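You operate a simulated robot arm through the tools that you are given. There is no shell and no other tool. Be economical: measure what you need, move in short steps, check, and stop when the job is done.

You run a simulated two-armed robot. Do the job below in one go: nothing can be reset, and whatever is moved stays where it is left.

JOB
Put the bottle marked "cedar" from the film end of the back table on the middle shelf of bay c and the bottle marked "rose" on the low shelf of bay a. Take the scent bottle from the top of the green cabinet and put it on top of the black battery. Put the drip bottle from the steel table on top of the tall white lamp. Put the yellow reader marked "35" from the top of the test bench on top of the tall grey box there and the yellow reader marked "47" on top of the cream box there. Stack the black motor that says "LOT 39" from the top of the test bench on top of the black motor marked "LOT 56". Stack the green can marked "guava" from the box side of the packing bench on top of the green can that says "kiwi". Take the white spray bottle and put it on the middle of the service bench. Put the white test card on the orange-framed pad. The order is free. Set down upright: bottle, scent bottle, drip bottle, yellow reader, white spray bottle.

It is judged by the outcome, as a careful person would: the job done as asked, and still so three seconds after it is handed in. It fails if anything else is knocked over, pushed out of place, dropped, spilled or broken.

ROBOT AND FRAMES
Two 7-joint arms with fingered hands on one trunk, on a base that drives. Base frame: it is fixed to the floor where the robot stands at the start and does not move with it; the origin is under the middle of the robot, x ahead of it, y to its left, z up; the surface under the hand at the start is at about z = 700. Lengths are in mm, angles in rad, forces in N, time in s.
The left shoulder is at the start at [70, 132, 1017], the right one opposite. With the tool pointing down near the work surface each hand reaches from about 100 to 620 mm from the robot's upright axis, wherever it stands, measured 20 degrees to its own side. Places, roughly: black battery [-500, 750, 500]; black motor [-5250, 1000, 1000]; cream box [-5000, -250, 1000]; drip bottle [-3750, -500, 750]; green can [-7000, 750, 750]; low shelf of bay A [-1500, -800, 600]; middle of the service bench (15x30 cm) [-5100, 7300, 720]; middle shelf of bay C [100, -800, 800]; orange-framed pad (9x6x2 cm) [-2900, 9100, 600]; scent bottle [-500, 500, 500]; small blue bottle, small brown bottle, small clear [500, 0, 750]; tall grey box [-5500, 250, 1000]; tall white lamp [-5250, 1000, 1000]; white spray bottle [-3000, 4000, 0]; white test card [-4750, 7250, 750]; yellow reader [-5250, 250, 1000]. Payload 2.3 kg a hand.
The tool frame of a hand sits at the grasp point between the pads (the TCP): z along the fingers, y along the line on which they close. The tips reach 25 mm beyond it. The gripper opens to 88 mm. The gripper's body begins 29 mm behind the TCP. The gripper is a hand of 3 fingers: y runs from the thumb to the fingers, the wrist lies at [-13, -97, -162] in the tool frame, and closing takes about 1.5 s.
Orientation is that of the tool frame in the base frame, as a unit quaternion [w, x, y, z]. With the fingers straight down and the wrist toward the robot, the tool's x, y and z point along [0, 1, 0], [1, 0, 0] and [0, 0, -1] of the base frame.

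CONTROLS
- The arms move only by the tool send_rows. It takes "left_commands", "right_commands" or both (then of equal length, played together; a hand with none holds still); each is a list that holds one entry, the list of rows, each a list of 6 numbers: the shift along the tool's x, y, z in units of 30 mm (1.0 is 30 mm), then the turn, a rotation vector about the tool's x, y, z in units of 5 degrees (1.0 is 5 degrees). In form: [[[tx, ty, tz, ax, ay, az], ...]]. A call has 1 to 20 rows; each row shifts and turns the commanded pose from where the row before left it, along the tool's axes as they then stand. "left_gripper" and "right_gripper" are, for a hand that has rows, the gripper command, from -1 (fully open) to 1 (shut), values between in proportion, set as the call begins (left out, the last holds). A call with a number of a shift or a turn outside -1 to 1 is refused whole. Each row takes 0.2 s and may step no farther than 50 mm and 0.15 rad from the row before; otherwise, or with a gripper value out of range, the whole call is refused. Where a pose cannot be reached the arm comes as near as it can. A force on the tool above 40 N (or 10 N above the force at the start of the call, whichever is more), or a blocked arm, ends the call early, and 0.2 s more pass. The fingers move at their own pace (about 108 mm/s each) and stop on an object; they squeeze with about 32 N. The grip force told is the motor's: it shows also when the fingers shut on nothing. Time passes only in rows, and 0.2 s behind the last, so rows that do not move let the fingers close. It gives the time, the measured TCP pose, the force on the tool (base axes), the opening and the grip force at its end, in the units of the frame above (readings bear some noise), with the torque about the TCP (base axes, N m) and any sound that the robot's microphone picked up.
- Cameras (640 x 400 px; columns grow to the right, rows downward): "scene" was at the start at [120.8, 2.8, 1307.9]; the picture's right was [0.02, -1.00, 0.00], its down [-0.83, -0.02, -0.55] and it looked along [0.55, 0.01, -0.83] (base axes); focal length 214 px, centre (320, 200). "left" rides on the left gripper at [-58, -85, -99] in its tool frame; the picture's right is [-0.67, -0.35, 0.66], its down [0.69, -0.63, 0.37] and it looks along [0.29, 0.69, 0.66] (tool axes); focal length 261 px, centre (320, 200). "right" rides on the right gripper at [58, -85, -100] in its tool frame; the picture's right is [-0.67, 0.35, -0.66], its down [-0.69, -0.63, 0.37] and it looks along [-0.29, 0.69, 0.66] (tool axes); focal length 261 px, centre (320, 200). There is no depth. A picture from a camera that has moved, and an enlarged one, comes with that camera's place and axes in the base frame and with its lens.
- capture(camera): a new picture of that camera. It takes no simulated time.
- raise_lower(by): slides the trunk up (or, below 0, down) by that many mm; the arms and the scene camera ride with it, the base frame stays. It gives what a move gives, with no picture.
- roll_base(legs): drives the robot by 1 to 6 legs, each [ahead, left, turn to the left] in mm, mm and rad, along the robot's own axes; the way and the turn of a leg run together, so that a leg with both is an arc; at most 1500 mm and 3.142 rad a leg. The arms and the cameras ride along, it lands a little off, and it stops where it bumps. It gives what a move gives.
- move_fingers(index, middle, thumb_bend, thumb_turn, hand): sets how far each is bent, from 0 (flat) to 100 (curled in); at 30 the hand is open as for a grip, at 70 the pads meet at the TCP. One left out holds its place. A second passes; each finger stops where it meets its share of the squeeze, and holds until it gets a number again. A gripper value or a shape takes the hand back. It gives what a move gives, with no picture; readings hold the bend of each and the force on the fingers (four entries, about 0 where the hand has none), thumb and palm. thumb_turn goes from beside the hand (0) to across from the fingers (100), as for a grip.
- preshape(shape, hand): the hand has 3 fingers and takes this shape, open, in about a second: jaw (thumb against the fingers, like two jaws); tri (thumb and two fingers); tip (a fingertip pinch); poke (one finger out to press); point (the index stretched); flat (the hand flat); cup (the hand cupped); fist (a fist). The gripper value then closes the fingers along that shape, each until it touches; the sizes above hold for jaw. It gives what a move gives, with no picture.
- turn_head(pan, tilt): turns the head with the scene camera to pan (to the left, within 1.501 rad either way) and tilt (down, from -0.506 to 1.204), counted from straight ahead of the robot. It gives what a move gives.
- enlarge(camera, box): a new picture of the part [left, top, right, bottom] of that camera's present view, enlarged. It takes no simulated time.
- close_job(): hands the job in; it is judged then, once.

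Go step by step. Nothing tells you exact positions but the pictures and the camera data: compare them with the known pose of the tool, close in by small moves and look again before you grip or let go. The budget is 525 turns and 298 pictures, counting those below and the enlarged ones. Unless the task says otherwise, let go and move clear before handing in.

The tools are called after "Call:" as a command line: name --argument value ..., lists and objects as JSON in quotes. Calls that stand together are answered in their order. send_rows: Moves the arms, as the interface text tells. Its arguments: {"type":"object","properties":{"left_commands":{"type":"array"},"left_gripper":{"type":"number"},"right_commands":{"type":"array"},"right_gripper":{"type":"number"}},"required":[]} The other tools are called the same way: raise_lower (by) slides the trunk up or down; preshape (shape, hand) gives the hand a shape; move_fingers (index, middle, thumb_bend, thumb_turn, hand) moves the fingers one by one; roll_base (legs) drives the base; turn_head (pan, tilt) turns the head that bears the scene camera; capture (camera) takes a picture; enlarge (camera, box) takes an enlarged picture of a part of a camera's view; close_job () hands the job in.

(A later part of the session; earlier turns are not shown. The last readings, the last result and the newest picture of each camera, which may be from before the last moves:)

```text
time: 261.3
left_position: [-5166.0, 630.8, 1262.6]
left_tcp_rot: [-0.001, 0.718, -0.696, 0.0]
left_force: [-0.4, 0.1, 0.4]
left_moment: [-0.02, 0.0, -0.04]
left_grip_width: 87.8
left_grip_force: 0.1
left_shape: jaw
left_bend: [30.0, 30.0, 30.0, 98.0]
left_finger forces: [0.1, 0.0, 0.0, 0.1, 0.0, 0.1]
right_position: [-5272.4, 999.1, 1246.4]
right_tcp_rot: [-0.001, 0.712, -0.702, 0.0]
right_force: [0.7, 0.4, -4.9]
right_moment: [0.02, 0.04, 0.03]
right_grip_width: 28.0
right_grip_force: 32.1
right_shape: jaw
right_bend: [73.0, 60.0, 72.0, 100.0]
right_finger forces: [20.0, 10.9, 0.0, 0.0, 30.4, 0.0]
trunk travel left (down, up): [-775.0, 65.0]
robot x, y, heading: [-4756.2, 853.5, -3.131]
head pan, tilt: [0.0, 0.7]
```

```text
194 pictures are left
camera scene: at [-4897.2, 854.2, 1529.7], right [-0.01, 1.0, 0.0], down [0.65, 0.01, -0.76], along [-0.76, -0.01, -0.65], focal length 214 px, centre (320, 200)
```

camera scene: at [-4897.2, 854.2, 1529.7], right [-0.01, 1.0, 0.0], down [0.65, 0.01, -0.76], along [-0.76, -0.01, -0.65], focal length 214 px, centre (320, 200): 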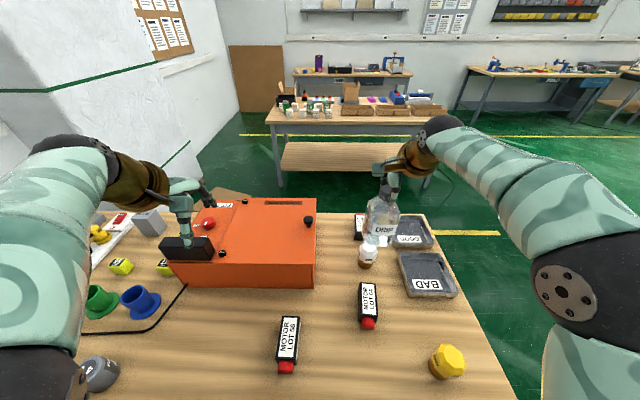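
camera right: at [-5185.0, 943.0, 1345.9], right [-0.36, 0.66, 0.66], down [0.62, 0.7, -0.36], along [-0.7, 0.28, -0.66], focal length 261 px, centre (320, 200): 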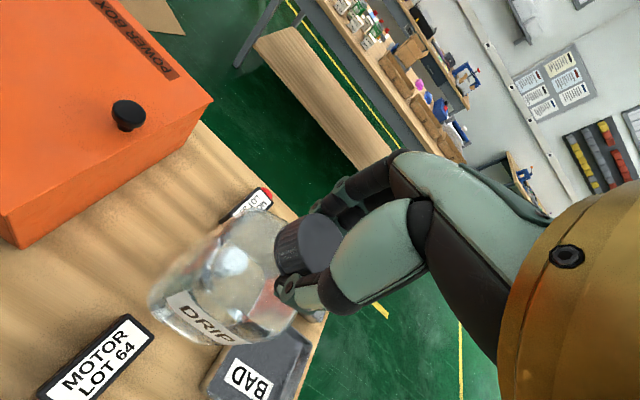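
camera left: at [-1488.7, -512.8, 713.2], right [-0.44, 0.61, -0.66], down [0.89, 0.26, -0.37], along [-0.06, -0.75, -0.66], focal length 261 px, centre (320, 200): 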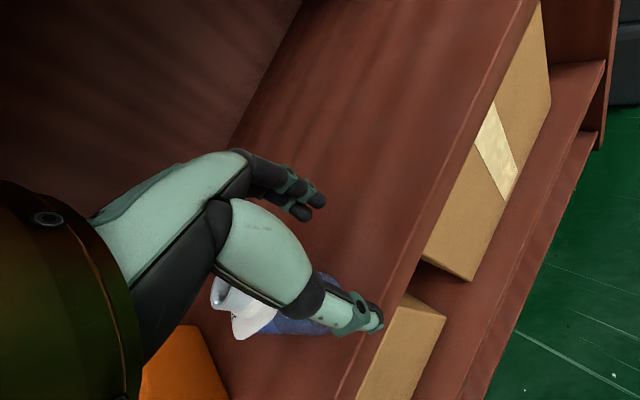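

Call:
enlarge --camera "scene" --box '[320, 180, 440, 280]'

Call:
enlarge --camera "right" --box '[140, 180, 340, 360]'

```text
4.00 times, centred on (380, 230) of scene
camera zoom: at [-4897.2, 854.2, 1529.7], right [-0.01, 1.0, 0.0], down [0.65, 0.01, -0.76], along [-0.76, -0.01, -0.65], focal length 858 px, centre (80, 80)
```

zoom: 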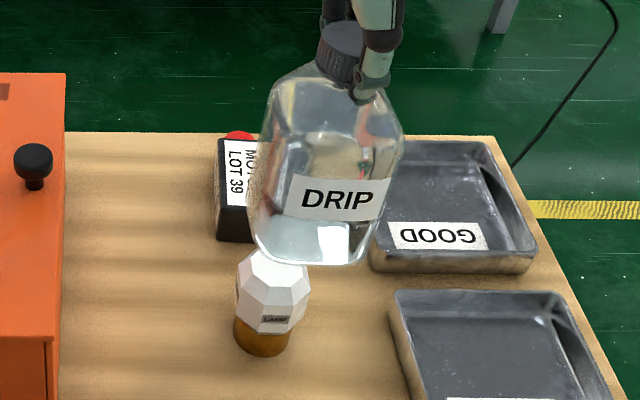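

```text
2.22 times, centred on (240, 270) of right
camera zoom: at [-5185.0, 943.0, 1345.9], right [-0.36, 0.66, 0.66], down [0.62, 0.7, -0.36], along [-0.7, 0.28, -0.66], focal length 579 px, centre (498, 44)
```

zoom: 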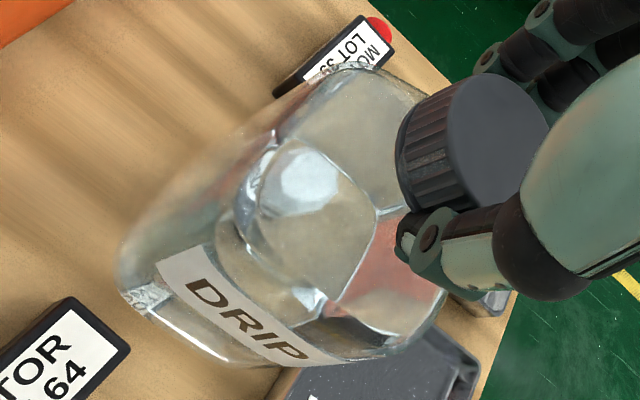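

Call:
send_rows --right_commands '[[[-0.06, 0.62, 0, 0, 0, 0], [-0.06, 0.62, 0, 0, 0, 0], [-0.06, 0.62, 0, 0, 0, 0], [0, 0, 0.7, 0, 0, 0], [0, 0, 0.7, 0, 0, 0], [0, 0, 0.7, 0, 0, 0]]]'

Call:
enlarge --camera "scene" --box '[320, 180, 440, 280]'

Call:
capture --camera "right"

```text
time: 262.7
left_position: [-5166.2, 631.3, 1262.1]
left_tcp_rot: [0.0, 0.718, -0.696, 0.0]
left_force: [-0.5, -1.0, 0.2]
left_moment: [0.01, 0.01, -0.02]
left_grip_width: 87.8
left_grip_force: 0.1
left_shape: jaw
left_bend: [30.0, 30.0, 30.0, 98.0]
left_finger forces: [0.0, 0.0, 0.1, 0.1, 0.0, 0.1]
right_position: [-5326.6, 1002.5, 1182.5]
right_tcp_rot: [-0.002, 0.712, -0.702, 0.0]
right_force: [-0.7, 0.3, -4.2]
right_moment: [0.03, 0.01, -0.02]
right_grip_width: 28.2
right_grip_force: 32.6
right_shape: jaw
right_bend: [73.0, 60.0, 72.0, 100.0]
right_finger forces: [20.0, 10.5, 0.1, 0.0, 30.1, 0.1]
trunk travel left (down, up): [-775.0, 65.0]
robot x, y, heading: [-4756.4, 849.0, -3.132]
head pan, tilt: [0.0, 0.7]
```

```text
4.00 times, centred on (380, 230) of scene
camera zoom: at [-4896.8, 854.4, 1529.8], right [-0.01, 1.0, 0.0], down [0.65, 0.01, -0.76], along [-0.76, -0.01, -0.65], focal length 858 px, centre (80, 80)
```

zoom: 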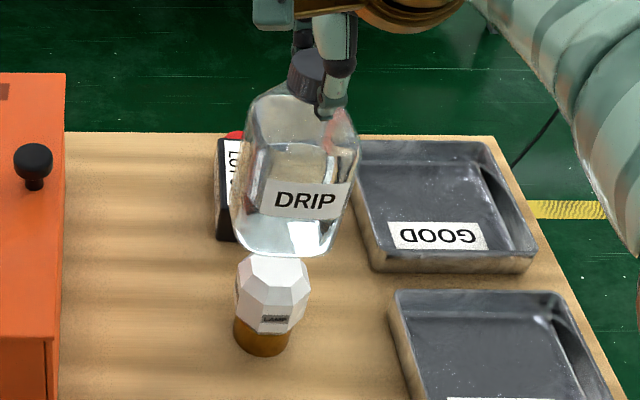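

```text
190 pictures are left
camera right: at [-5240.6, 946.4, 1282.6], right [-0.36, 0.66, 0.66], down [0.62, 0.69, -0.36], along [-0.7, 0.28, -0.66], focal length 261 px, centre (320, 200)
```

right: 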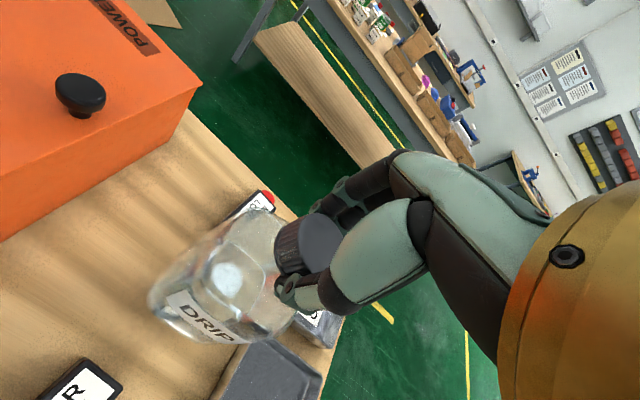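

Call:
send_rows --right_commands '[[[0.1, 0, 0.6, 0, 0, 0], [0, 0, 0.6, 0, 0, 0], [0, 0, 0.4, 0, 0, 0]]]'

Call:
enlarge --camera "scene" --box '[340, 200, 420, 270]'

```text
time: 263.5
left_position: [-5166.0, 632.5, 1264.0]
left_tcp_rot: [0.001, 0.719, -0.695, 0.0]
left_force: [-0.4, -0.9, -1.2]
left_moment: [-0.01, -0.04, -0.01]
left_grip_width: 87.6
left_grip_force: 0.0
left_shape: jaw
left_bend: [30.0, 30.0, 30.0, 98.0]
left_finger forces: [0.0, 0.0, 0.0, 0.1, 0.0, 0.0]
right_position: [-5324.7, 998.1, 1135.0]
right_tcp_rot: [-0.001, 0.712, -0.702, 0.0]
right_force: [0.4, -1.1, -4.6]
right_moment: [0.03, 0.01, -0.01]
right_grip_width: 28.3
right_grip_force: 32.3
right_shape: jaw
right_bend: [73.0, 60.0, 72.0, 100.0]
right_finger forces: [20.0, 10.6, 0.1, 0.0, 30.1, 0.0]
trunk travel left (down, up): [-775.0, 65.0]
robot x, y, heading: [-4759.0, 854.3, -3.122]
head pan, tilt: [0.0, 0.7]
```

```text
5.71 times, centred on (380, 235) of scene
camera zoom: at [-4895.9, 854.4, 1529.9], right [-0.01, 1.0, 0.0], down [0.65, 0.01, -0.76], along [-0.76, -0.01, -0.65], focal length 1226 px, centre (-23, 0)
```

zoom: 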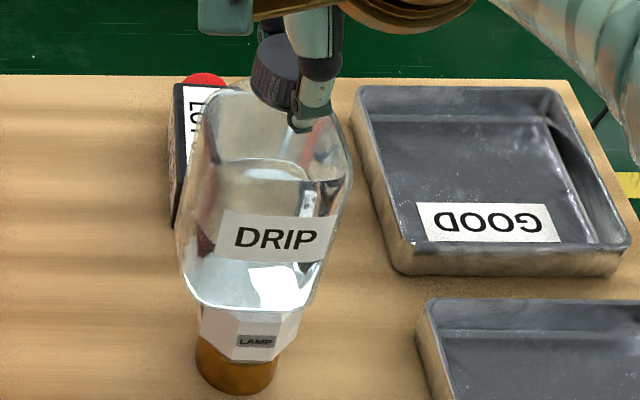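

Call:
send_rows --right_commands '[[[0, 0, 0.12, 0, 0, 0], [0, 0, 0.12, 0, 0, 0], [0, 0, 0.12, 0, 0, 0], [0, 0, 0, 0, 0, 0]]]'

```text
time: 264.5
left_position: [-5165.8, 633.0, 1262.2]
left_tcp_rot: [0.0, 0.718, -0.696, 0.0]
left_force: [-0.5, -0.8, 0.0]
left_moment: [0.0, 0.0, 0.01]
left_grip_width: 88.0
left_grip_force: 0.0
left_shape: jaw
left_bend: [30.0, 30.0, 30.0, 98.0]
left_finger forces: [0.0, 0.0, 0.0, 0.1, 0.1, 0.1]
right_position: [-5324.9, 998.9, 1124.4]
right_tcp_rot: [-0.001, 0.712, -0.703, 0.0]
right_force: [-0.7, 0.0, -4.9]
right_moment: [0.01, 0.09, 0.01]
right_grip_width: 28.0
right_grip_force: 31.8
right_shape: jaw
right_bend: [73.0, 60.0, 72.0, 100.0]
right_finger forces: [20.0, 10.6, 0.0, 0.0, 30.1, 0.0]
trunk travel left (down, up): [-775.0, 65.0]
robot x, y, heading: [-4762.7, 855.6, -3.125]
head pan, tilt: [0.0, 0.7]
```

Call:
send_rows --right_commands '[[[0, 0, 0.1, 0, 0, 0], [0, 0, 0.1, 0, 0, 0], [0, 0, 0, 0, 0, 0]]]'

Call:
enlarge --camera "scene" --box '[340, 200, 420, 270]'

Call:
capture --camera "right"

```text
time: 265.3
left_position: [-5164.7, 632.3, 1263.4]
left_tcp_rot: [0.001, 0.718, -0.696, -0.001]
left_force: [0.0, 0.0, -0.3]
left_moment: [0.02, -0.02, -0.02]
left_grip_width: 87.6
left_grip_force: 0.1
left_shape: jaw
left_bend: [30.0, 30.0, 30.0, 98.0]
left_finger forces: [0.0, 0.1, 0.0, 0.0, 0.0, 0.1]
right_position: [-5325.7, 1000.9, 1118.3]
right_tcp_rot: [-0.001, 0.712, -0.702, -0.001]
right_force: [-0.5, 0.2, -5.2]
right_moment: [0.04, 0.03, -0.01]
right_grip_width: 28.1
right_grip_force: 31.6
right_shape: jaw
right_bend: [73.0, 60.0, 72.0, 100.0]
right_finger forces: [20.0, 10.7, 0.0, 0.0, 30.3, 0.0]
trunk travel left (down, up): [-775.0, 65.0]
robot x, y, heading: [-4762.2, 852.3, -3.127]
head pan, tilt: [0.0, 0.7]
```

```text
5.71 times, centred on (380, 235) of scene
camera zoom: at [-4895.6, 854.2, 1529.9], right [-0.01, 1.0, 0.0], down [0.65, 0.01, -0.76], along [-0.76, -0.01, -0.65], focal length 1226 px, centre (-23, 0)
```

zoom: 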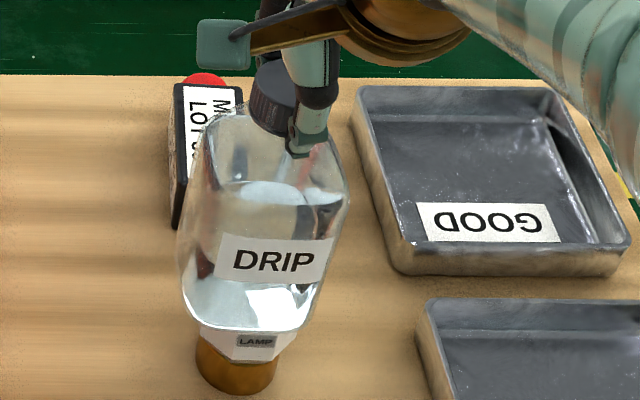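

```text
187 pictures are left
camera right: at [-5238.6, 944.6, 1218.4], right [-0.36, 0.66, 0.66], down [0.62, 0.7, -0.36], along [-0.7, 0.28, -0.66], focal length 261 px, centre (320, 200)
```

right: 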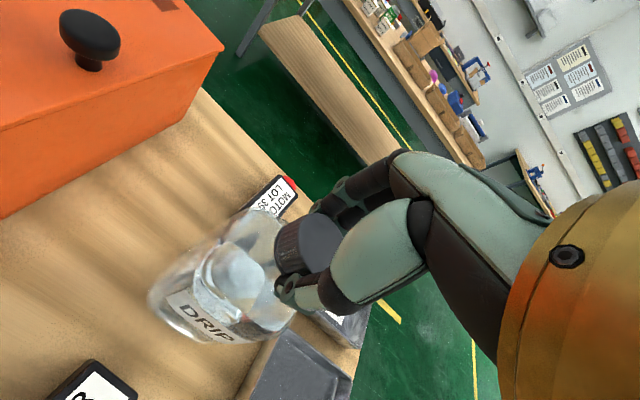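

I raise it 60 mm to see the lamp's top facet and align properly.

Call:
send_rows --right_commands '[[[0, 0, -0.9, 0, 0, 0], [0, 0, -0.9, 0, 0, 0], [0, 0, -0.7, 0, 0, 0]]]'

Call:
enlarge --camera "scene" --box '[345, 220, 395, 270]'

```text
time: 266.1
left_position: [-5165.6, 632.7, 1263.2]
left_tcp_rot: [0.0, 0.718, -0.696, 0.0]
left_force: [0.0, 0.4, 0.1]
left_moment: [0.01, 0.01, 0.01]
left_grip_width: 87.9
left_grip_force: 0.1
left_shape: jaw
left_bend: [30.0, 30.0, 30.0, 98.0]
left_finger forces: [0.1, 0.0, 0.1, 0.0, 0.1, 0.1]
right_position: [-5325.3, 998.6, 1193.2]
right_tcp_rot: [-0.002, 0.712, -0.702, 0.0]
right_force: [-0.3, -1.2, -4.1]
right_moment: [0.02, 0.05, -0.02]
right_grip_width: 28.0
right_grip_force: 32.3
right_shape: jaw
right_bend: [73.0, 60.0, 72.0, 100.0]
right_finger forces: [19.9, 10.8, 0.1, 0.1, 30.0, 0.1]
trunk travel left (down, up): [-775.0, 65.0]
robot x, y, heading: [-4757.9, 854.7, -3.129]
head pan, tilt: [0.0, 0.7]
```

```text
8.00 times, centred on (370, 245) of scene
camera zoom: at [-4895.3, 854.1, 1529.9], right [-0.01, 1.0, 0.0], down [0.65, 0.01, -0.76], along [-0.76, -0.01, -0.65], focal length 1716 px, centre (-80, -160)
```

zoom: 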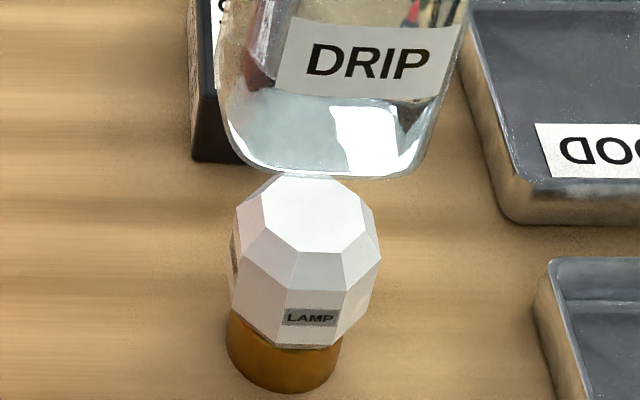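

Call:
send_rows --right_commands '[[[-0.2, 0.27, 0.5, 0, 0, 0], [0, 0, 0.6, 0, 0, 0], [0, 0, 0.5, 0, 0, 0]]]'

Call:
enlarge --camera "scene" --box '[345, 220, 395, 270]'

```text
time: 266.9
left_position: [-5164.4, 632.5, 1263.0]
left_tcp_rot: [0.0, 0.718, -0.696, 0.0]
left_force: [-0.3, -0.4, -0.1]
left_moment: [0.02, 0.01, 0.01]
left_grip_width: 87.7
left_grip_force: 0.1
left_shape: jaw
left_bend: [30.0, 30.0, 30.0, 98.0]
left_finger forces: [0.1, 0.0, 0.0, 0.0, 0.0, 0.1]
right_position: [-5333.7, 1005.9, 1145.4]
right_tcp_rot: [-0.001, 0.712, -0.702, -0.002]
right_force: [-0.1, -0.9, -5.6]
right_moment: [0.05, 0.04, -0.04]
right_grip_width: 28.2
right_grip_force: 31.7
right_shape: jaw
right_bend: [73.0, 60.0, 72.0, 100.0]
right_finger forces: [19.9, 10.5, 0.1, 0.1, 30.2, 0.1]
trunk travel left (down, up): [-775.0, 65.0]
robot x, y, heading: [-4760.9, 852.4, -3.127]
head pan, tilt: [0.0, 0.7]
```

```text
8.00 times, centred on (370, 245) of scene
camera zoom: at [-4895.5, 854.0, 1529.9], right [-0.01, 1.0, 0.0], down [0.65, 0.01, -0.76], along [-0.76, -0.01, -0.65], focal length 1716 px, centre (-80, -160)
```

zoom: 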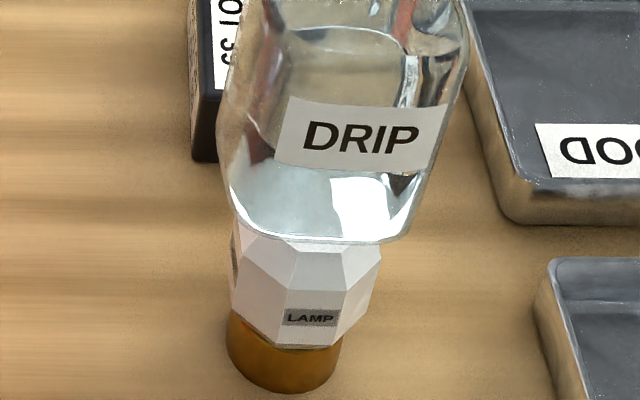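

Call:
send_rows --right_commands '[[[0, 0, 0.45, 0, 0, 0], [0, 0, 0.45, 0, 0, 0], [0, 0, 0.1, 0, 0, 0], [0, 0, 0, 0, 0, 0]]]'

Call:
send_rows --right_commands '[[[0, 0, 0.1, 0, 0, 0], [0, 0, 0.1, 0, 0, 0], [0, 0, 0, 0, 0, 0]]]'

Call:
enlarge --camera "scene" --box '[345, 220, 395, 270]'

```text
time: 267.9
left_position: [-5165.1, 631.9, 1263.3]
left_tcp_rot: [0.0, 0.719, -0.695, 0.0]
left_force: [0.4, 0.6, 0.0]
left_moment: [0.01, 0.01, -0.01]
left_grip_width: 87.5
left_grip_force: 0.1
left_shape: jaw
left_bend: [30.0, 30.0, 30.0, 98.0]
left_finger forces: [0.1, 0.0, 0.0, 0.0, 0.1, 0.0]
right_position: [-5334.7, 1006.9, 1115.6]
right_tcp_rot: [-0.002, 0.712, -0.702, 0.0]
right_force: [1.1, 0.7, -3.6]
right_moment: [0.02, 0.03, -0.01]
right_grip_width: 28.0
right_grip_force: 32.0
right_shape: jaw
right_bend: [73.0, 60.0, 72.0, 100.0]
right_finger forces: [20.0, 10.6, 0.0, 0.1, 30.2, 0.0]
trunk travel left (down, up): [-775.0, 65.0]
robot x, y, heading: [-4757.9, 857.2, -3.126]
head pan, tilt: [0.0, 0.7]
```

```text
time: 268.7
left_position: [-5166.4, 631.7, 1262.4]
left_tcp_rot: [0.0, 0.719, -0.695, 0.0]
left_force: [0.0, -0.1, 0.0]
left_moment: [0.02, 0.01, 0.03]
left_grip_width: 87.5
left_grip_force: 0.0
left_shape: jaw
left_bend: [30.0, 30.0, 30.0, 98.0]
left_finger forces: [0.1, 0.0, 0.0, 0.0, 0.0, 0.1]
right_position: [-5333.3, 1006.7, 1108.8]
right_tcp_rot: [-0.001, 0.713, -0.701, 0.0]
right_force: [0.5, 0.5, -4.2]
right_moment: [0.04, 0.03, 0.02]
right_grip_width: 28.2
right_grip_force: 31.6
right_shape: jaw
right_bend: [73.0, 60.0, 72.0, 100.0]
right_finger forces: [20.0, 10.6, 0.0, 0.1, 30.2, 0.0]
trunk travel left (down, up): [-775.0, 65.0]
robot x, y, heading: [-4756.4, 856.0, -3.124]
head pan, tilt: [0.0, 0.7]
```

```text
8.00 times, centred on (370, 245) of scene
camera zoom: at [-4895.6, 854.2, 1529.9], right [-0.01, 1.0, 0.0], down [0.65, 0.01, -0.76], along [-0.76, -0.01, -0.65], focal length 1716 px, centre (-80, -160)
```

zoom: 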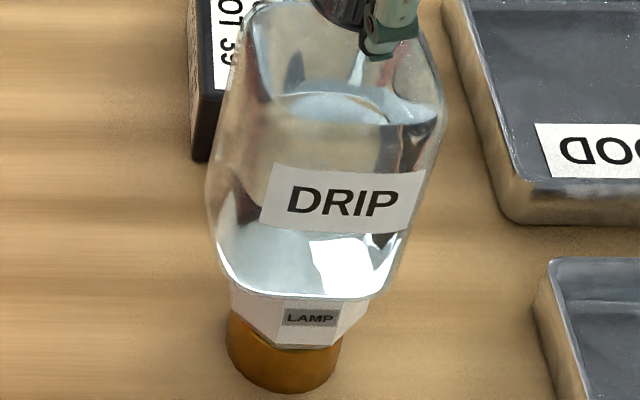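

Call:
send_rows --right_commands '[[[-0.2, 0.45, 0, 0, 0, 0], [0, 0, 0, 0, 0, 0]]]'

Call:
send_rows --right_commands '[[[0, 0, 0.1, 0, 0, 0], [0, 0, 0.1, 0, 0, 0], [0, 0, 0, 0, 0, 0]]]'

Call:
enlarge --camera "scene" --box '[345, 220, 395, 270]'

```text
time: 269.3
left_position: [-5166.6, 632.4, 1263.6]
left_tcp_rot: [0.0, 0.718, -0.696, 0.0]
left_force: [-0.6, 0.5, -0.5]
left_moment: [-0.02, -0.02, -0.02]
left_grip_width: 87.7
left_grip_force: 0.0
left_shape: jaw
left_bend: [30.0, 30.0, 30.0, 98.0]
left_finger forces: [0.0, 0.1, 0.0, 0.0, 0.0, 0.0]
right_position: [-5347.3, 1011.6, 1108.7]
right_tcp_rot: [-0.001, 0.712, -0.702, 0.0]
right_force: [0.5, 0.5, -5.6]
right_moment: [0.01, 0.03, 0.0]
right_grip_width: 28.0
right_grip_force: 32.2
right_shape: jaw
right_bend: [73.0, 60.0, 72.0, 100.0]
right_finger forces: [20.0, 10.6, 0.1, 0.0, 30.2, 0.0]
trunk travel left (down, up): [-775.0, 65.0]
robot x, y, heading: [-4756.0, 852.6, -3.12]
head pan, tilt: [0.0, 0.7]
```

```text
time: 270.1
left_position: [-5164.1, 632.4, 1263.2]
left_tcp_rot: [0.0, 0.718, -0.696, 0.0]
left_force: [-0.8, -0.4, -0.4]
left_moment: [0.0, 0.01, 0.03]
left_grip_width: 87.7
left_grip_force: 0.0
left_shape: jaw
left_bend: [30.0, 30.0, 30.0, 98.0]
left_finger forces: [0.0, 0.0, 0.1, 0.0, 0.0, 0.1]
right_position: [-5348.3, 1011.4, 1103.4]
right_tcp_rot: [-0.002, 0.712, -0.702, 0.0]
right_force: [-0.5, -0.2, -4.7]
right_moment: [0.02, 0.04, 0.03]
right_grip_width: 27.6
right_grip_force: 32.4
right_shape: jaw
right_bend: [73.0, 60.0, 72.0, 100.0]
right_finger forces: [20.0, 10.6, 0.1, 0.0, 30.1, 0.1]
trunk travel left (down, up): [-775.0, 65.0]
robot x, y, heading: [-4755.6, 849.2, -3.124]
head pan, tilt: [0.0, 0.7]
```

```text
8.00 times, centred on (370, 245) of scene
camera zoom: at [-4895.4, 854.1, 1529.9], right [-0.01, 1.0, 0.0], down [0.65, 0.01, -0.76], along [-0.76, -0.01, -0.65], focal length 1716 px, centre (-80, -160)
```

zoom: 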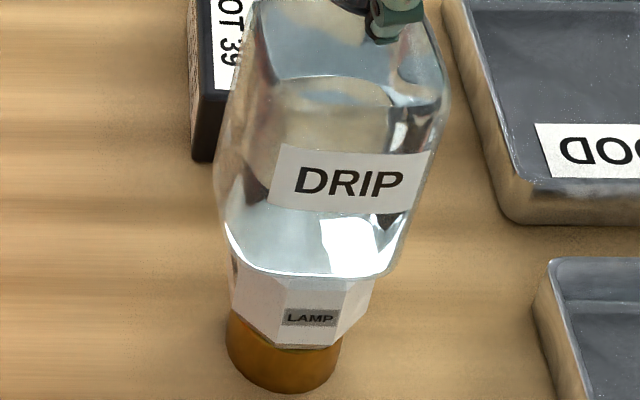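

Call:
send_rows --right_commands '[[[0, 0.03, 0.08, 0, 0, 0], [0, 0.03, 0.08, 0, 0, 0], [0, 0, 0, 0, 0, 0]]]'

```text
time: 270.9
left_position: [-5162.5, 632.3, 1263.8]
left_tcp_rot: [0.0, 0.718, -0.696, -0.001]
left_force: [-0.1, 0.4, -0.4]
left_moment: [0.0, 0.02, -0.04]
left_grip_width: 88.0
left_grip_force: 0.0
left_shape: jaw
left_bend: [30.0, 30.0, 30.0, 98.0]
left_finger forces: [0.1, 0.0, 0.1, 0.1, 0.0, 0.2]
right_position: [-5346.9, 1009.7, 1100.6]
right_tcp_rot: [0.0, 0.712, -0.703, -0.003]
right_force: [0.4, -0.4, 4.7]
right_moment: [0.06, 0.12, -0.02]
right_grip_width: 28.0
right_grip_force: 31.9
right_shape: jaw
right_bend: [73.0, 60.0, 72.0, 100.0]
right_finger forces: [19.2, 15.2, 0.0, 0.1, 32.6, 0.1]
trunk travel left (down, up): [-775.0, 65.0]
robot x, y, heading: [-4759.6, 852.8, -3.131]
head pan, tilt: [0.0, 0.7]
```

Call:
enlarge --camera "scene" --box '[345, 200, 405, 270]'

```text
5.71 times, centred on (375, 235) of scene
camera zoom: at [-4892.4, 853.0, 1530.3], right [-0.01, 1.0, 0.0], down [0.64, 0.01, -0.77], along [-0.77, -0.01, -0.64], focal length 1226 px, centre (6, 0)
```

zoom: 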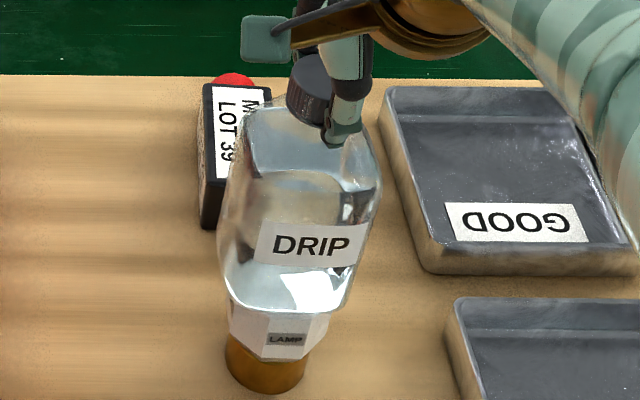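

Call:
send_rows --right_commands '[[[0, 0, 0, 0, 0, 0], [0, 0, 0, 0, 0, 0], [0, 0, 0, 0, 0, 0], [0, 0, 0, 0, 0, 0], [0, 0, -0.2, 0, 0, 0], [0, 0, -0.5, 0, 0, 0], [0, 0, -0.8, 0, 0, 0]]]' --right_gripper -0.7

Call:
enlarge --camera "scene" --box '[335, 190, 415, 280]'

```text
time: 272.5
left_position: [-5163.9, 631.2, 1263.3]
left_tcp_rot: [0.001, 0.718, -0.696, -0.002]
left_force: [-1.1, 0.5, 0.1]
left_moment: [0.02, 0.03, 0.03]
left_grip_width: 87.7
left_grip_force: 0.1
left_shape: jaw
left_bend: [30.0, 30.0, 30.0, 98.0]
left_finger forces: [0.1, 0.1, 0.0, 0.0, 0.0, 0.1]
right_position: [-5348.9, 1011.5, 1145.2]
right_tcp_rot: [0.0, 0.712, -0.702, -0.001]
right_force: [-1.0, -0.2, -0.8]
right_moment: [0.05, -0.02, -0.01]
right_grip_width: 74.7
right_grip_force: 0.0
right_shape: jaw
right_bend: [28.0, 33.0, 43.0, 99.0]
right_finger forces: [0.1, 0.0, 0.0, 0.1, 0.0, 0.0]
trunk travel left (down, up): [-775.0, 65.0]
robot x, y, heading: [-4757.5, 857.4, -3.131]
head pan, tilt: [0.0, 0.7]
```

```text
4.44 times, centred on (375, 235) of scene
camera zoom: at [-4893.5, 853.6, 1530.1], right [-0.01, 1.0, 0.0], down [0.64, 0.01, -0.77], along [-0.76, -0.01, -0.64], focal length 953 px, centre (76, 44)
```

zoom: 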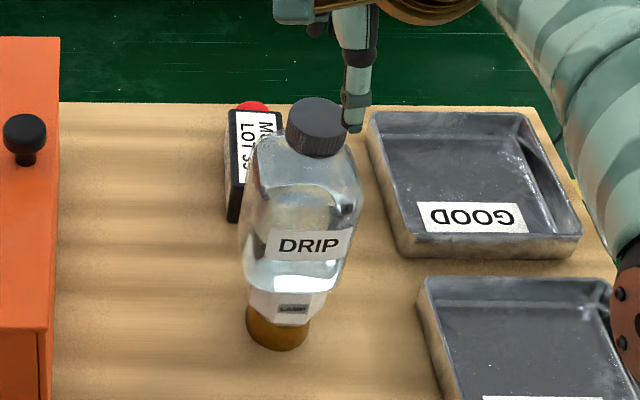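

The drip bottle stands on the lamp. Retract upward and move along the bench to view the readers and boxes.

Call:
send_rows --right_commands '[[[0, 0, -1, 0, 0, 0], [0, 0, -1, 0, 0, 0], [0, 0, -1, 0, 0, 0], [0, -0.9, -0.5, 0, 0, 0], [0, -0.9, 0, 0, 0, 0], [0, -0.9, 0, 0, 0, 0], [0, -0.9, 0, 0, 0, 0], [0, -0.9, 0, 0, 0, 0]]]' --right_gripper -1

Call:
roll_base --legs '[[-30, 550, 0]]'

Call:
turn_head --pan 0.1 --tilt 0.75

Call:
capture --camera "scene"

```text
time: 274.3
left_position: [-5162.3, 632.4, 1264.6]
left_tcp_rot: [0.001, 0.718, -0.696, 0.0]
left_force: [-0.1, 0.2, 0.4]
left_moment: [0.0, 0.03, -0.01]
left_grip_width: 87.6
left_grip_force: 0.1
left_shape: jaw
left_bend: [30.0, 30.0, 30.0, 98.0]
left_finger forces: [0.0, 0.1, 0.0, 0.0, 0.0, 0.1]
right_position: [-5197.7, 1014.4, 1245.9]
right_tcp_rot: [0.0, 0.713, -0.702, -0.001]
right_force: [-0.3, -0.3, 0.9]
right_moment: [0.02, 0.01, -0.01]
right_grip_width: 87.7
right_grip_force: 0.1
right_shape: jaw
right_bend: [30.0, 30.0, 30.0, 98.0]
right_finger forces: [0.0, 0.1, 0.0, 0.0, 0.1, 0.1]
right hand out of reach, approached as far as the arm can: row 2, 3
trunk travel left (down, up): [-775.0, 65.0]
robot x, y, heading: [-4759.7, 854.5, -3.126]
head pan, tilt: [0.0, 0.7]
```

```text
time: 277.5
left_position: [-5113.0, 100.5, 1263.9]
left_tcp_rot: [0.001, 0.742, -0.67, 0.0]
left_force: [-1.5, 0.5, 0.6]
left_moment: [-0.01, -0.04, 0.02]
left_grip_width: 87.9
left_grip_force: 0.1
left_shape: jaw
left_bend: [30.0, 30.0, 30.0, 98.0]
left_finger forces: [0.1, 0.1, 0.0, 0.1, 0.0, 0.0]
right_position: [-5173.9, 480.5, 1245.2]
right_tcp_rot: [0.001, 0.735, -0.678, -0.001]
right_force: [1.0, 1.1, -0.2]
right_moment: [-0.11, 0.06, -0.01]
right_grip_width: 87.8
right_grip_force: 0.2
right_shape: jaw
right_bend: [30.0, 30.0, 30.0, 98.0]
right_finger forces: [0.1, 0.0, 0.0, 0.0, 0.1, 0.0]
trunk travel left (down, up): [-775.0, 65.0]
robot x, y, heading: [-4725.6, 350.9, -3.062]
head pan, tilt: [0.0, 0.7]
```

```text
time: 278.2
left_position: [-5112.9, 100.1, 1263.0]
left_tcp_rot: [0.001, 0.741, -0.672, -0.001]
left_force: [-0.1, 0.1, -0.2]
left_moment: [0.01, 0.0, -0.01]
left_grip_width: 87.8
left_grip_force: 0.0
left_shape: jaw
left_bend: [30.0, 30.0, 30.0, 98.0]
left_finger forces: [0.0, 0.0, 0.0, 0.1, 0.0, 0.1]
right_position: [-5175.4, 477.8, 1244.4]
right_tcp_rot: [0.0, 0.735, -0.678, -0.001]
right_force: [-0.2, -0.3, 0.0]
right_moment: [0.01, -0.03, -0.02]
right_grip_width: 87.6
right_grip_force: 0.0
right_shape: jaw
right_bend: [30.0, 30.0, 30.0, 98.0]
right_finger forces: [0.1, 0.0, 0.0, 0.1, 0.1, 0.0]
trunk travel left (down, up): [-775.0, 65.0]
robot x, y, heading: [-4723.9, 348.0, -3.063]
head pan, tilt: [0.099, 0.75]
```

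```text
180 pictures are left
camera scene: at [-4855.5, 331.8, 1525.8], right [-0.18, 0.98, 0.0], down [0.67, 0.12, -0.73], along [-0.72, -0.13, -0.68], focal length 214 px, centre (320, 200)
```

scene: 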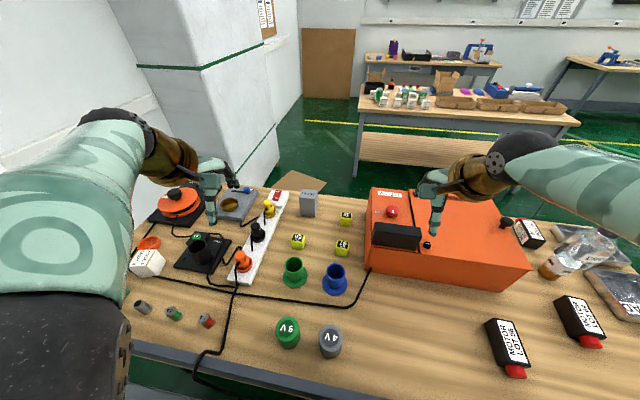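

Call:
enlarge --camera "scene" --box '[270, 180, 380, 270]'

Call:
enlarge --camera "scene" --box '[120, 170, 280, 300]'

```text
4.44 times, centred on (325, 225) of scene
camera zoom: at [-4855.5, 331.8, 1525.8], right [-0.18, 0.98, 0.0], down [0.67, 0.12, -0.73], along [-0.72, -0.13, -0.68], focal length 953 px, centre (298, 89)
```

zoom: 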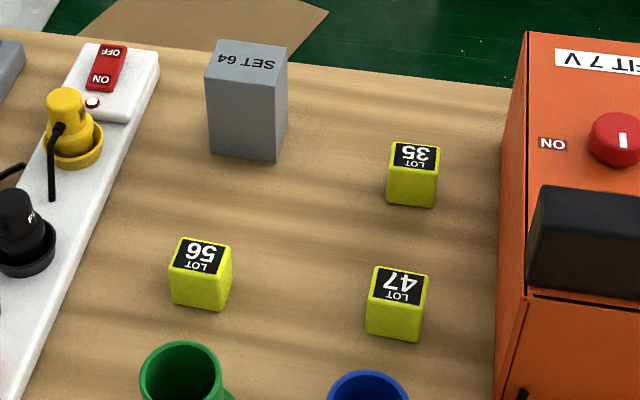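

```text
3.08 times, centred on (200, 235) of scene
camera zoom: at [-4855.5, 331.8, 1525.8], right [-0.18, 0.98, 0.0], down [0.67, 0.12, -0.73], along [-0.72, -0.13, -0.68], focal length 660 px, centre (689, 92)
```

zoom: 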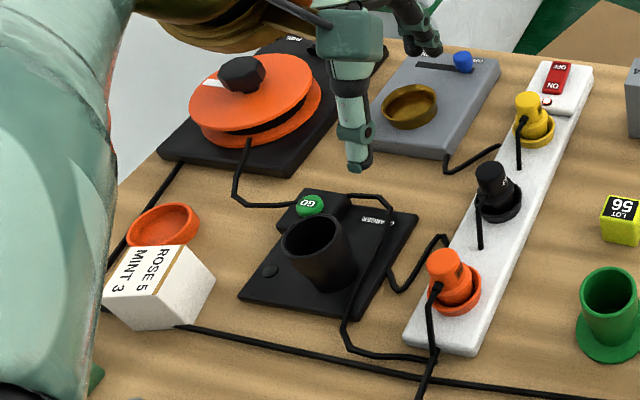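

Reader 47 ≈(-5292,331), 35 ≈(-5430,334), grey box ≈(-5470,170), cream box ≈(-5110,-270). From here I take 47 to the cream box first.

Call:
roll_base --legs '[[20, 150, -0.078]]'

Call:
capture --camera "right"

```text
time: 278.9
left_position: [-5114.2, 99.3, 1263.7]
left_tcp_rot: [0.0, 0.741, -0.671, -0.001]
left_force: [0.7, 0.6, -0.3]
left_moment: [0.0, 0.04, -0.01]
left_grip_width: 87.7
left_grip_force: 0.2
left_shape: jaw
left_bend: [30.0, 30.0, 30.0, 98.0]
left_finger forces: [0.1, 0.0, 0.0, 0.1, 0.1, 0.1]
right_position: [-5174.4, 477.1, 1244.7]
right_tcp_rot: [-0.001, 0.736, -0.677, 0.0]
right_force: [0.5, -0.5, -0.9]
right_moment: [-0.01, 0.01, -0.03]
right_grip_width: 87.9
right_grip_force: 0.1
right_shape: jaw
right_bend: [30.0, 30.0, 30.0, 98.0]
right_finger forces: [0.1, 0.1, 0.0, 0.1, 0.0, 0.0]
trunk travel left (down, up): [-775.0, 65.0]
robot x, y, heading: [-4726.2, 348.3, -3.059]
head pan, tilt: [0.099, 0.75]
stopped in leg 1: the robot was blocked; the commanded pose is now the measured one
```

```text
177 pictures are left
camera right: at [-5083.9, 428.3, 1345.0], right [-0.4, 0.64, 0.66], down [0.57, 0.74, -0.36], along [-0.72, 0.23, -0.66], focal length 261 px, centre (320, 200)
```

right: 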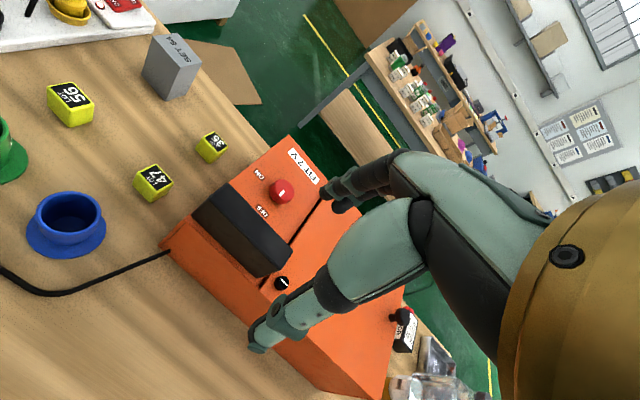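

The base is blocked on its left by the grey cabinet standing there. I look at it before moving on.

Call:
turn_head --pan 1.0 --tilt 1.1

Call:
capture --camera "scene"

```text
time: 280.1
left_position: [-5114.1, 99.0, 1264.0]
left_tcp_rot: [0.001, 0.742, -0.671, 0.0]
left_force: [-0.4, -0.1, 0.2]
left_moment: [-0.02, 0.01, -0.02]
left_grip_width: 87.9
left_grip_force: 0.0
left_shape: jaw
left_bend: [30.0, 30.0, 30.0, 98.0]
left_finger forces: [0.0, 0.1, 0.1, 0.0, 0.1, 0.0]
right_position: [-5174.5, 478.0, 1244.5]
right_tcp_rot: [0.0, 0.735, -0.678, -0.001]
right_force: [0.0, -1.1, -1.1]
right_moment: [-0.01, -0.01, 0.01]
right_grip_width: 87.6
right_grip_force: 0.0
right_shape: jaw
right_bend: [30.0, 30.0, 30.0, 98.0]
right_finger forces: [0.0, 0.0, 0.1, 0.1, 0.1, 0.0]
trunk travel left (down, up): [-775.0, 65.0]
robot x, y, heading: [-4721.0, 348.0, -3.058]
head pan, tilt: [1.0, 1.1]
```

```text
176 pictures are left
camera scene: at [-4803.8, 290.3, 1500.1], right [-0.88, 0.47, 0.0], down [0.42, 0.79, -0.45], along [-0.21, -0.4, -0.89], focal length 214 px, centre (320, 200)
```

scene: 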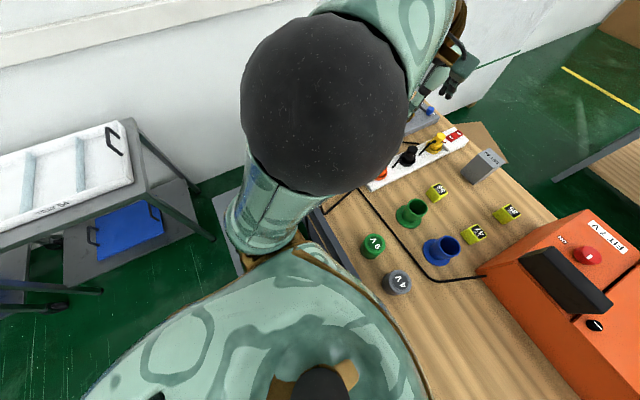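

From this side the cream box is out of reach (cabinet), so I'll work from the far side, the bench's operator side. Drive around the right end.

Call:
roll_base --legs '[[-350, 0, -0.08], [0, -1350, 0], [1500, 0, 0], [200, 0, 0], [0, 0, 3.14], [0, -1000, 0]]'

Call:
turn_head --pan -0.1 --tilt 0.75

Call:
capture --camera "scene"

```text
time: 308.8
left_position: [-5713.3, 942.4, 1263.2]
left_tcp_rot: [0.001, 0.736, 0.676, -0.001]
left_force: [-0.3, 0.1, -0.1]
left_moment: [0.03, -0.02, 0.01]
left_grip_width: 87.8
left_grip_force: 0.1
left_shape: jaw
left_bend: [30.0, 30.0, 30.0, 98.0]
left_finger forces: [0.0, 0.0, 0.1, 0.0, 0.0, 0.1]
right_position: [-5721.3, 559.2, 1245.9]
right_tcp_rot: [0.001, 0.742, 0.67, -0.002]
right_force: [0.2, -0.4, -0.5]
right_moment: [0.03, -0.01, -0.03]
right_grip_width: 87.8
right_grip_force: 0.1
right_shape: jaw
right_bend: [30.0, 30.0, 30.0, 98.0]
right_finger forces: [0.1, 0.0, 0.0, 0.0, 0.1, 0.0]
trunk travel left (down, up): [-775.0, 65.0]
robot x, y, heading: [-6143.3, 767.2, -0.103]
head pan, tilt: [1.0, 1.1]
```

```text
time: 310.1
left_position: [-5714.1, 940.2, 1263.6]
left_tcp_rot: [0.002, 0.737, 0.676, 0.0]
left_force: [0.7, 0.0, 0.0]
left_moment: [0.03, -0.02, 0.01]
left_grip_width: 87.6
left_grip_force: 0.1
left_shape: jaw
left_bend: [30.0, 30.0, 30.0, 98.0]
left_finger forces: [0.0, 0.0, 0.1, 0.0, 0.0, 0.0]
right_position: [-5722.4, 557.3, 1245.7]
right_tcp_rot: [0.001, 0.742, 0.67, -0.001]
right_force: [0.4, -0.5, -0.2]
right_moment: [0.02, -0.01, -0.01]
right_grip_width: 87.4
right_grip_force: 0.0
right_shape: jaw
right_bend: [30.0, 30.0, 30.0, 98.0]
right_finger forces: [0.0, 0.0, 0.1, 0.1, 0.0, 0.1]
trunk travel left (down, up): [-775.0, 65.0]
robot x, y, heading: [-6139.8, 767.1, -0.103]
head pan, tilt: [-0.099, 0.75]
```

```text
175 pictures are left
camera scene: at [-6010.7, 746.5, 1525.8], right [-0.2, -0.98, 0.0], down [-0.67, 0.14, -0.73], along [0.72, -0.15, -0.68], focal length 214 px, centre (320, 200)
```

scene: 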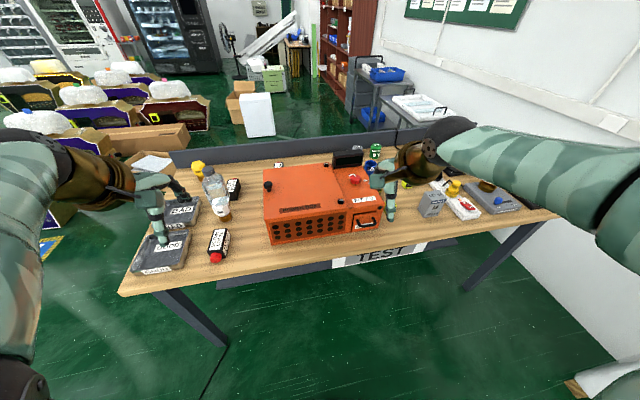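

Call:
roll_base --legs '[[0, 0, 0.1], [225, -290, 0]]'

Call:
turn_head --pan -0.2 --tilt 0.95

Call:
capture --camera "scene"

Call:
capture --camera "right"

```text
time: 313.0
left_position: [-5508.4, 698.2, 1263.6]
left_tcp_rot: [0.001, 0.699, 0.715, -0.001]
left_force: [0.4, 0.5, 1.1]
left_moment: [-0.01, 0.0, -0.02]
left_grip_width: 87.6
left_grip_force: 0.1
left_shape: jaw
left_bend: [30.0, 30.0, 30.0, 98.0]
left_finger forces: [0.0, 0.0, 0.0, 0.0, 0.0, 0.0]
right_position: [-5476.1, 316.6, 1246.0]
right_tcp_rot: [0.002, 0.705, 0.709, -0.001]
right_force: [-0.4, -0.4, -0.3]
right_moment: [0.01, -0.02, -0.01]
right_grip_width: 87.8
right_grip_force: 0.1
right_shape: jaw
right_bend: [30.0, 30.0, 30.0, 98.0]
right_finger forces: [0.1, 0.0, 0.0, 0.0, 0.1, 0.0]
trunk travel left (down, up): [-775.0, 65.0]
robot x, y, heading: [-5912.1, 474.2, 0.011]
head pan, tilt: [-0.099, 0.75]
```

```text
time: 313.7
left_position: [-5507.9, 697.5, 1263.8]
left_tcp_rot: [0.002, 0.698, 0.716, 0.0]
left_force: [0.9, 0.1, -0.2]
left_moment: [0.02, 0.02, -0.01]
left_grip_width: 87.6
left_grip_force: 0.1
left_shape: jaw
left_bend: [30.0, 30.0, 30.0, 98.0]
left_finger forces: [0.1, 0.0, 0.0, 0.1, 0.0, 0.1]
right_position: [-5475.6, 314.9, 1244.9]
right_tcp_rot: [0.001, 0.704, 0.71, -0.001]
right_force: [-0.3, -0.7, -0.2]
right_moment: [-0.03, -0.02, -0.01]
right_grip_width: 87.6
right_grip_force: 0.1
right_shape: jaw
right_bend: [30.0, 30.0, 30.0, 98.0]
right_finger forces: [0.0, 0.1, 0.0, 0.0, 0.0, 0.1]
trunk travel left (down, up): [-775.0, 65.0]
robot x, y, heading: [-5915.1, 476.9, 0.004]
head pan, tilt: [-0.201, 0.949]
```

```text
174 pictures are left
camera scene: at [-5793.7, 464.2, 1510.3], right [-0.19, -0.98, 0.0], down [-0.8, 0.16, -0.58], along [0.57, -0.11, -0.81], focal length 214 px, centre (320, 200)
```

scene: 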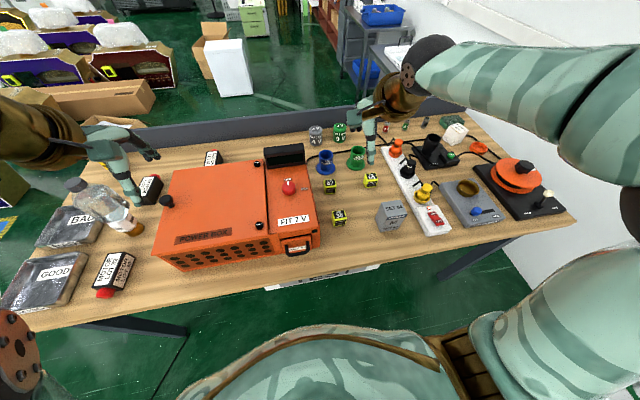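

```text
173 pictures are left
camera right: at [-5559.6, 373.5, 1345.1], right [0.35, -0.67, 0.66], down [-0.62, -0.69, -0.36], along [0.7, -0.28, -0.66], focal length 261 px, centre (320, 200)
```

right: 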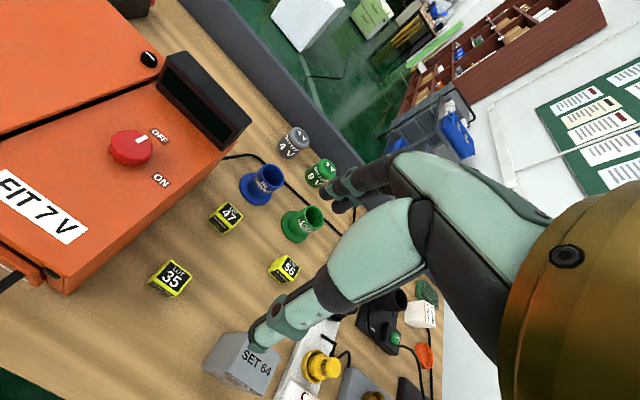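

Reader 35 ≈(-5433,331, top 905), grey box top ≈(-5473,169,950). Move the right hand over 35.

Call:
send_rows --right_commands '[[[0.045, 0.13, 0.925, 0, 0, 0], [0.045, 0.13, 0.925, 0, 0, 0], [0.045, 0.13, 0.925, 0, 0, 0], [0.045, 0.13, 0.925, 0, 0, 0], [0.045, 0.13, 0.925, 0, 0, 0], [0.045, 0.13, 0.925, 0, 0, 0], [0.045, 0.13, 0.925, 0, 0, 0], [0.045, 0.13, 0.925, 0, 0, 0], [0.045, 0.13, 0.925, 0, 0, 0], [0.045, 0.13, 0.925, 0, 0, 0], [0.045, 0.13, 0.6, 0, 0, 0]]]'

Call:
capture --camera "right"

```text
time: 316.1
left_position: [-5507.5, 696.7, 1263.4]
left_tcp_rot: [0.0, 0.698, 0.716, -0.001]
left_force: [-0.2, 0.0, 0.5]
left_moment: [0.0, 0.03, 0.01]
left_grip_width: 87.5
left_grip_force: 0.1
left_shape: jaw
left_bend: [30.0, 30.0, 30.0, 98.0]
left_finger forces: [0.1, 0.0, 0.0, 0.0, 0.1, 0.0]
right_position: [-5429.1, 328.6, 947.5]
right_tcp_rot: [0.0, 0.705, 0.71, -0.001]
right_force: [0.4, -0.5, -0.3]
right_moment: [0.01, 0.0, 0.01]
right_grip_width: 87.7
right_grip_force: 0.1
right_shape: jaw
right_bend: [30.0, 30.0, 30.0, 98.0]
right_finger forces: [0.0, 0.0, 0.2, 0.0, 0.0, 0.1]
trunk travel left (down, up): [-775.0, 65.0]
robot x, y, heading: [-5917.2, 478.5, 0.009]
head pan, tilt: [-0.201, 0.949]
```

```text
172 pictures are left
camera right: at [-5514.2, 388.3, 1047.8], right [0.35, -0.67, 0.66], down [-0.62, -0.69, -0.36], along [0.7, -0.28, -0.66], focal length 261 px, centre (320, 200)
```

right: 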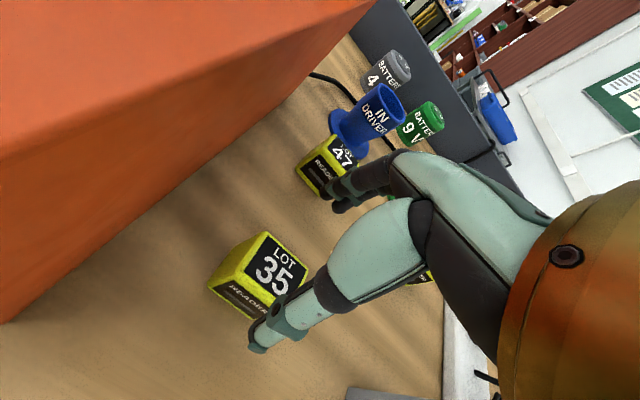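

Call:
send_rows --right_commands '[[[0.15, -0.2, 0.5, 0, 0, 0], [0, 0, 0.6, 0, 0, 0], [0, 0, 0.55, 0, 0, 0]]]'

Call:
capture --camera "right"

```text
time: 316.9
left_position: [-5508.5, 696.5, 1263.5]
left_tcp_rot: [0.001, 0.698, 0.716, 0.001]
left_force: [0.8, 0.4, 0.0]
left_moment: [-0.06, 0.02, -0.01]
left_grip_width: 88.0
left_grip_force: 0.2
left_shape: jaw
left_bend: [30.0, 30.0, 30.0, 98.0]
left_finger forces: [0.0, 0.1, 0.0, 0.1, 0.1, 0.0]
right_position: [-5438.8, 333.8, 900.0]
right_tcp_rot: [0.001, 0.704, 0.71, -0.001]
right_force: [-0.7, 0.5, 0.4]
right_moment: [-0.01, 0.02, 0.01]
right_grip_width: 87.8
right_grip_force: 0.0
right_shape: jaw
right_bend: [30.0, 30.0, 30.0, 98.0]
right_finger forces: [0.0, 0.0, 0.0, 0.1, 0.0, 0.0]
trunk travel left (down, up): [-775.0, 65.0]
robot x, y, heading: [-5913.5, 476.5, 0.008]
head pan, tilt: [-0.201, 0.949]
```

```text
171 pictures are left
camera right: at [-5523.6, 392.5, 999.6], right [0.35, -0.67, 0.66], down [-0.62, -0.69, -0.36], along [0.7, -0.28, -0.66], focal length 261 px, centre (320, 200)
```

right: 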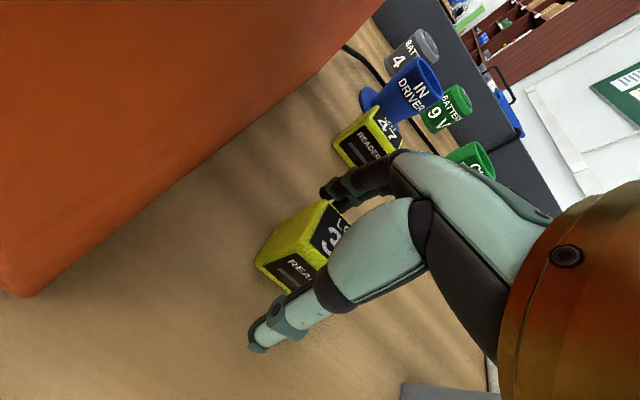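

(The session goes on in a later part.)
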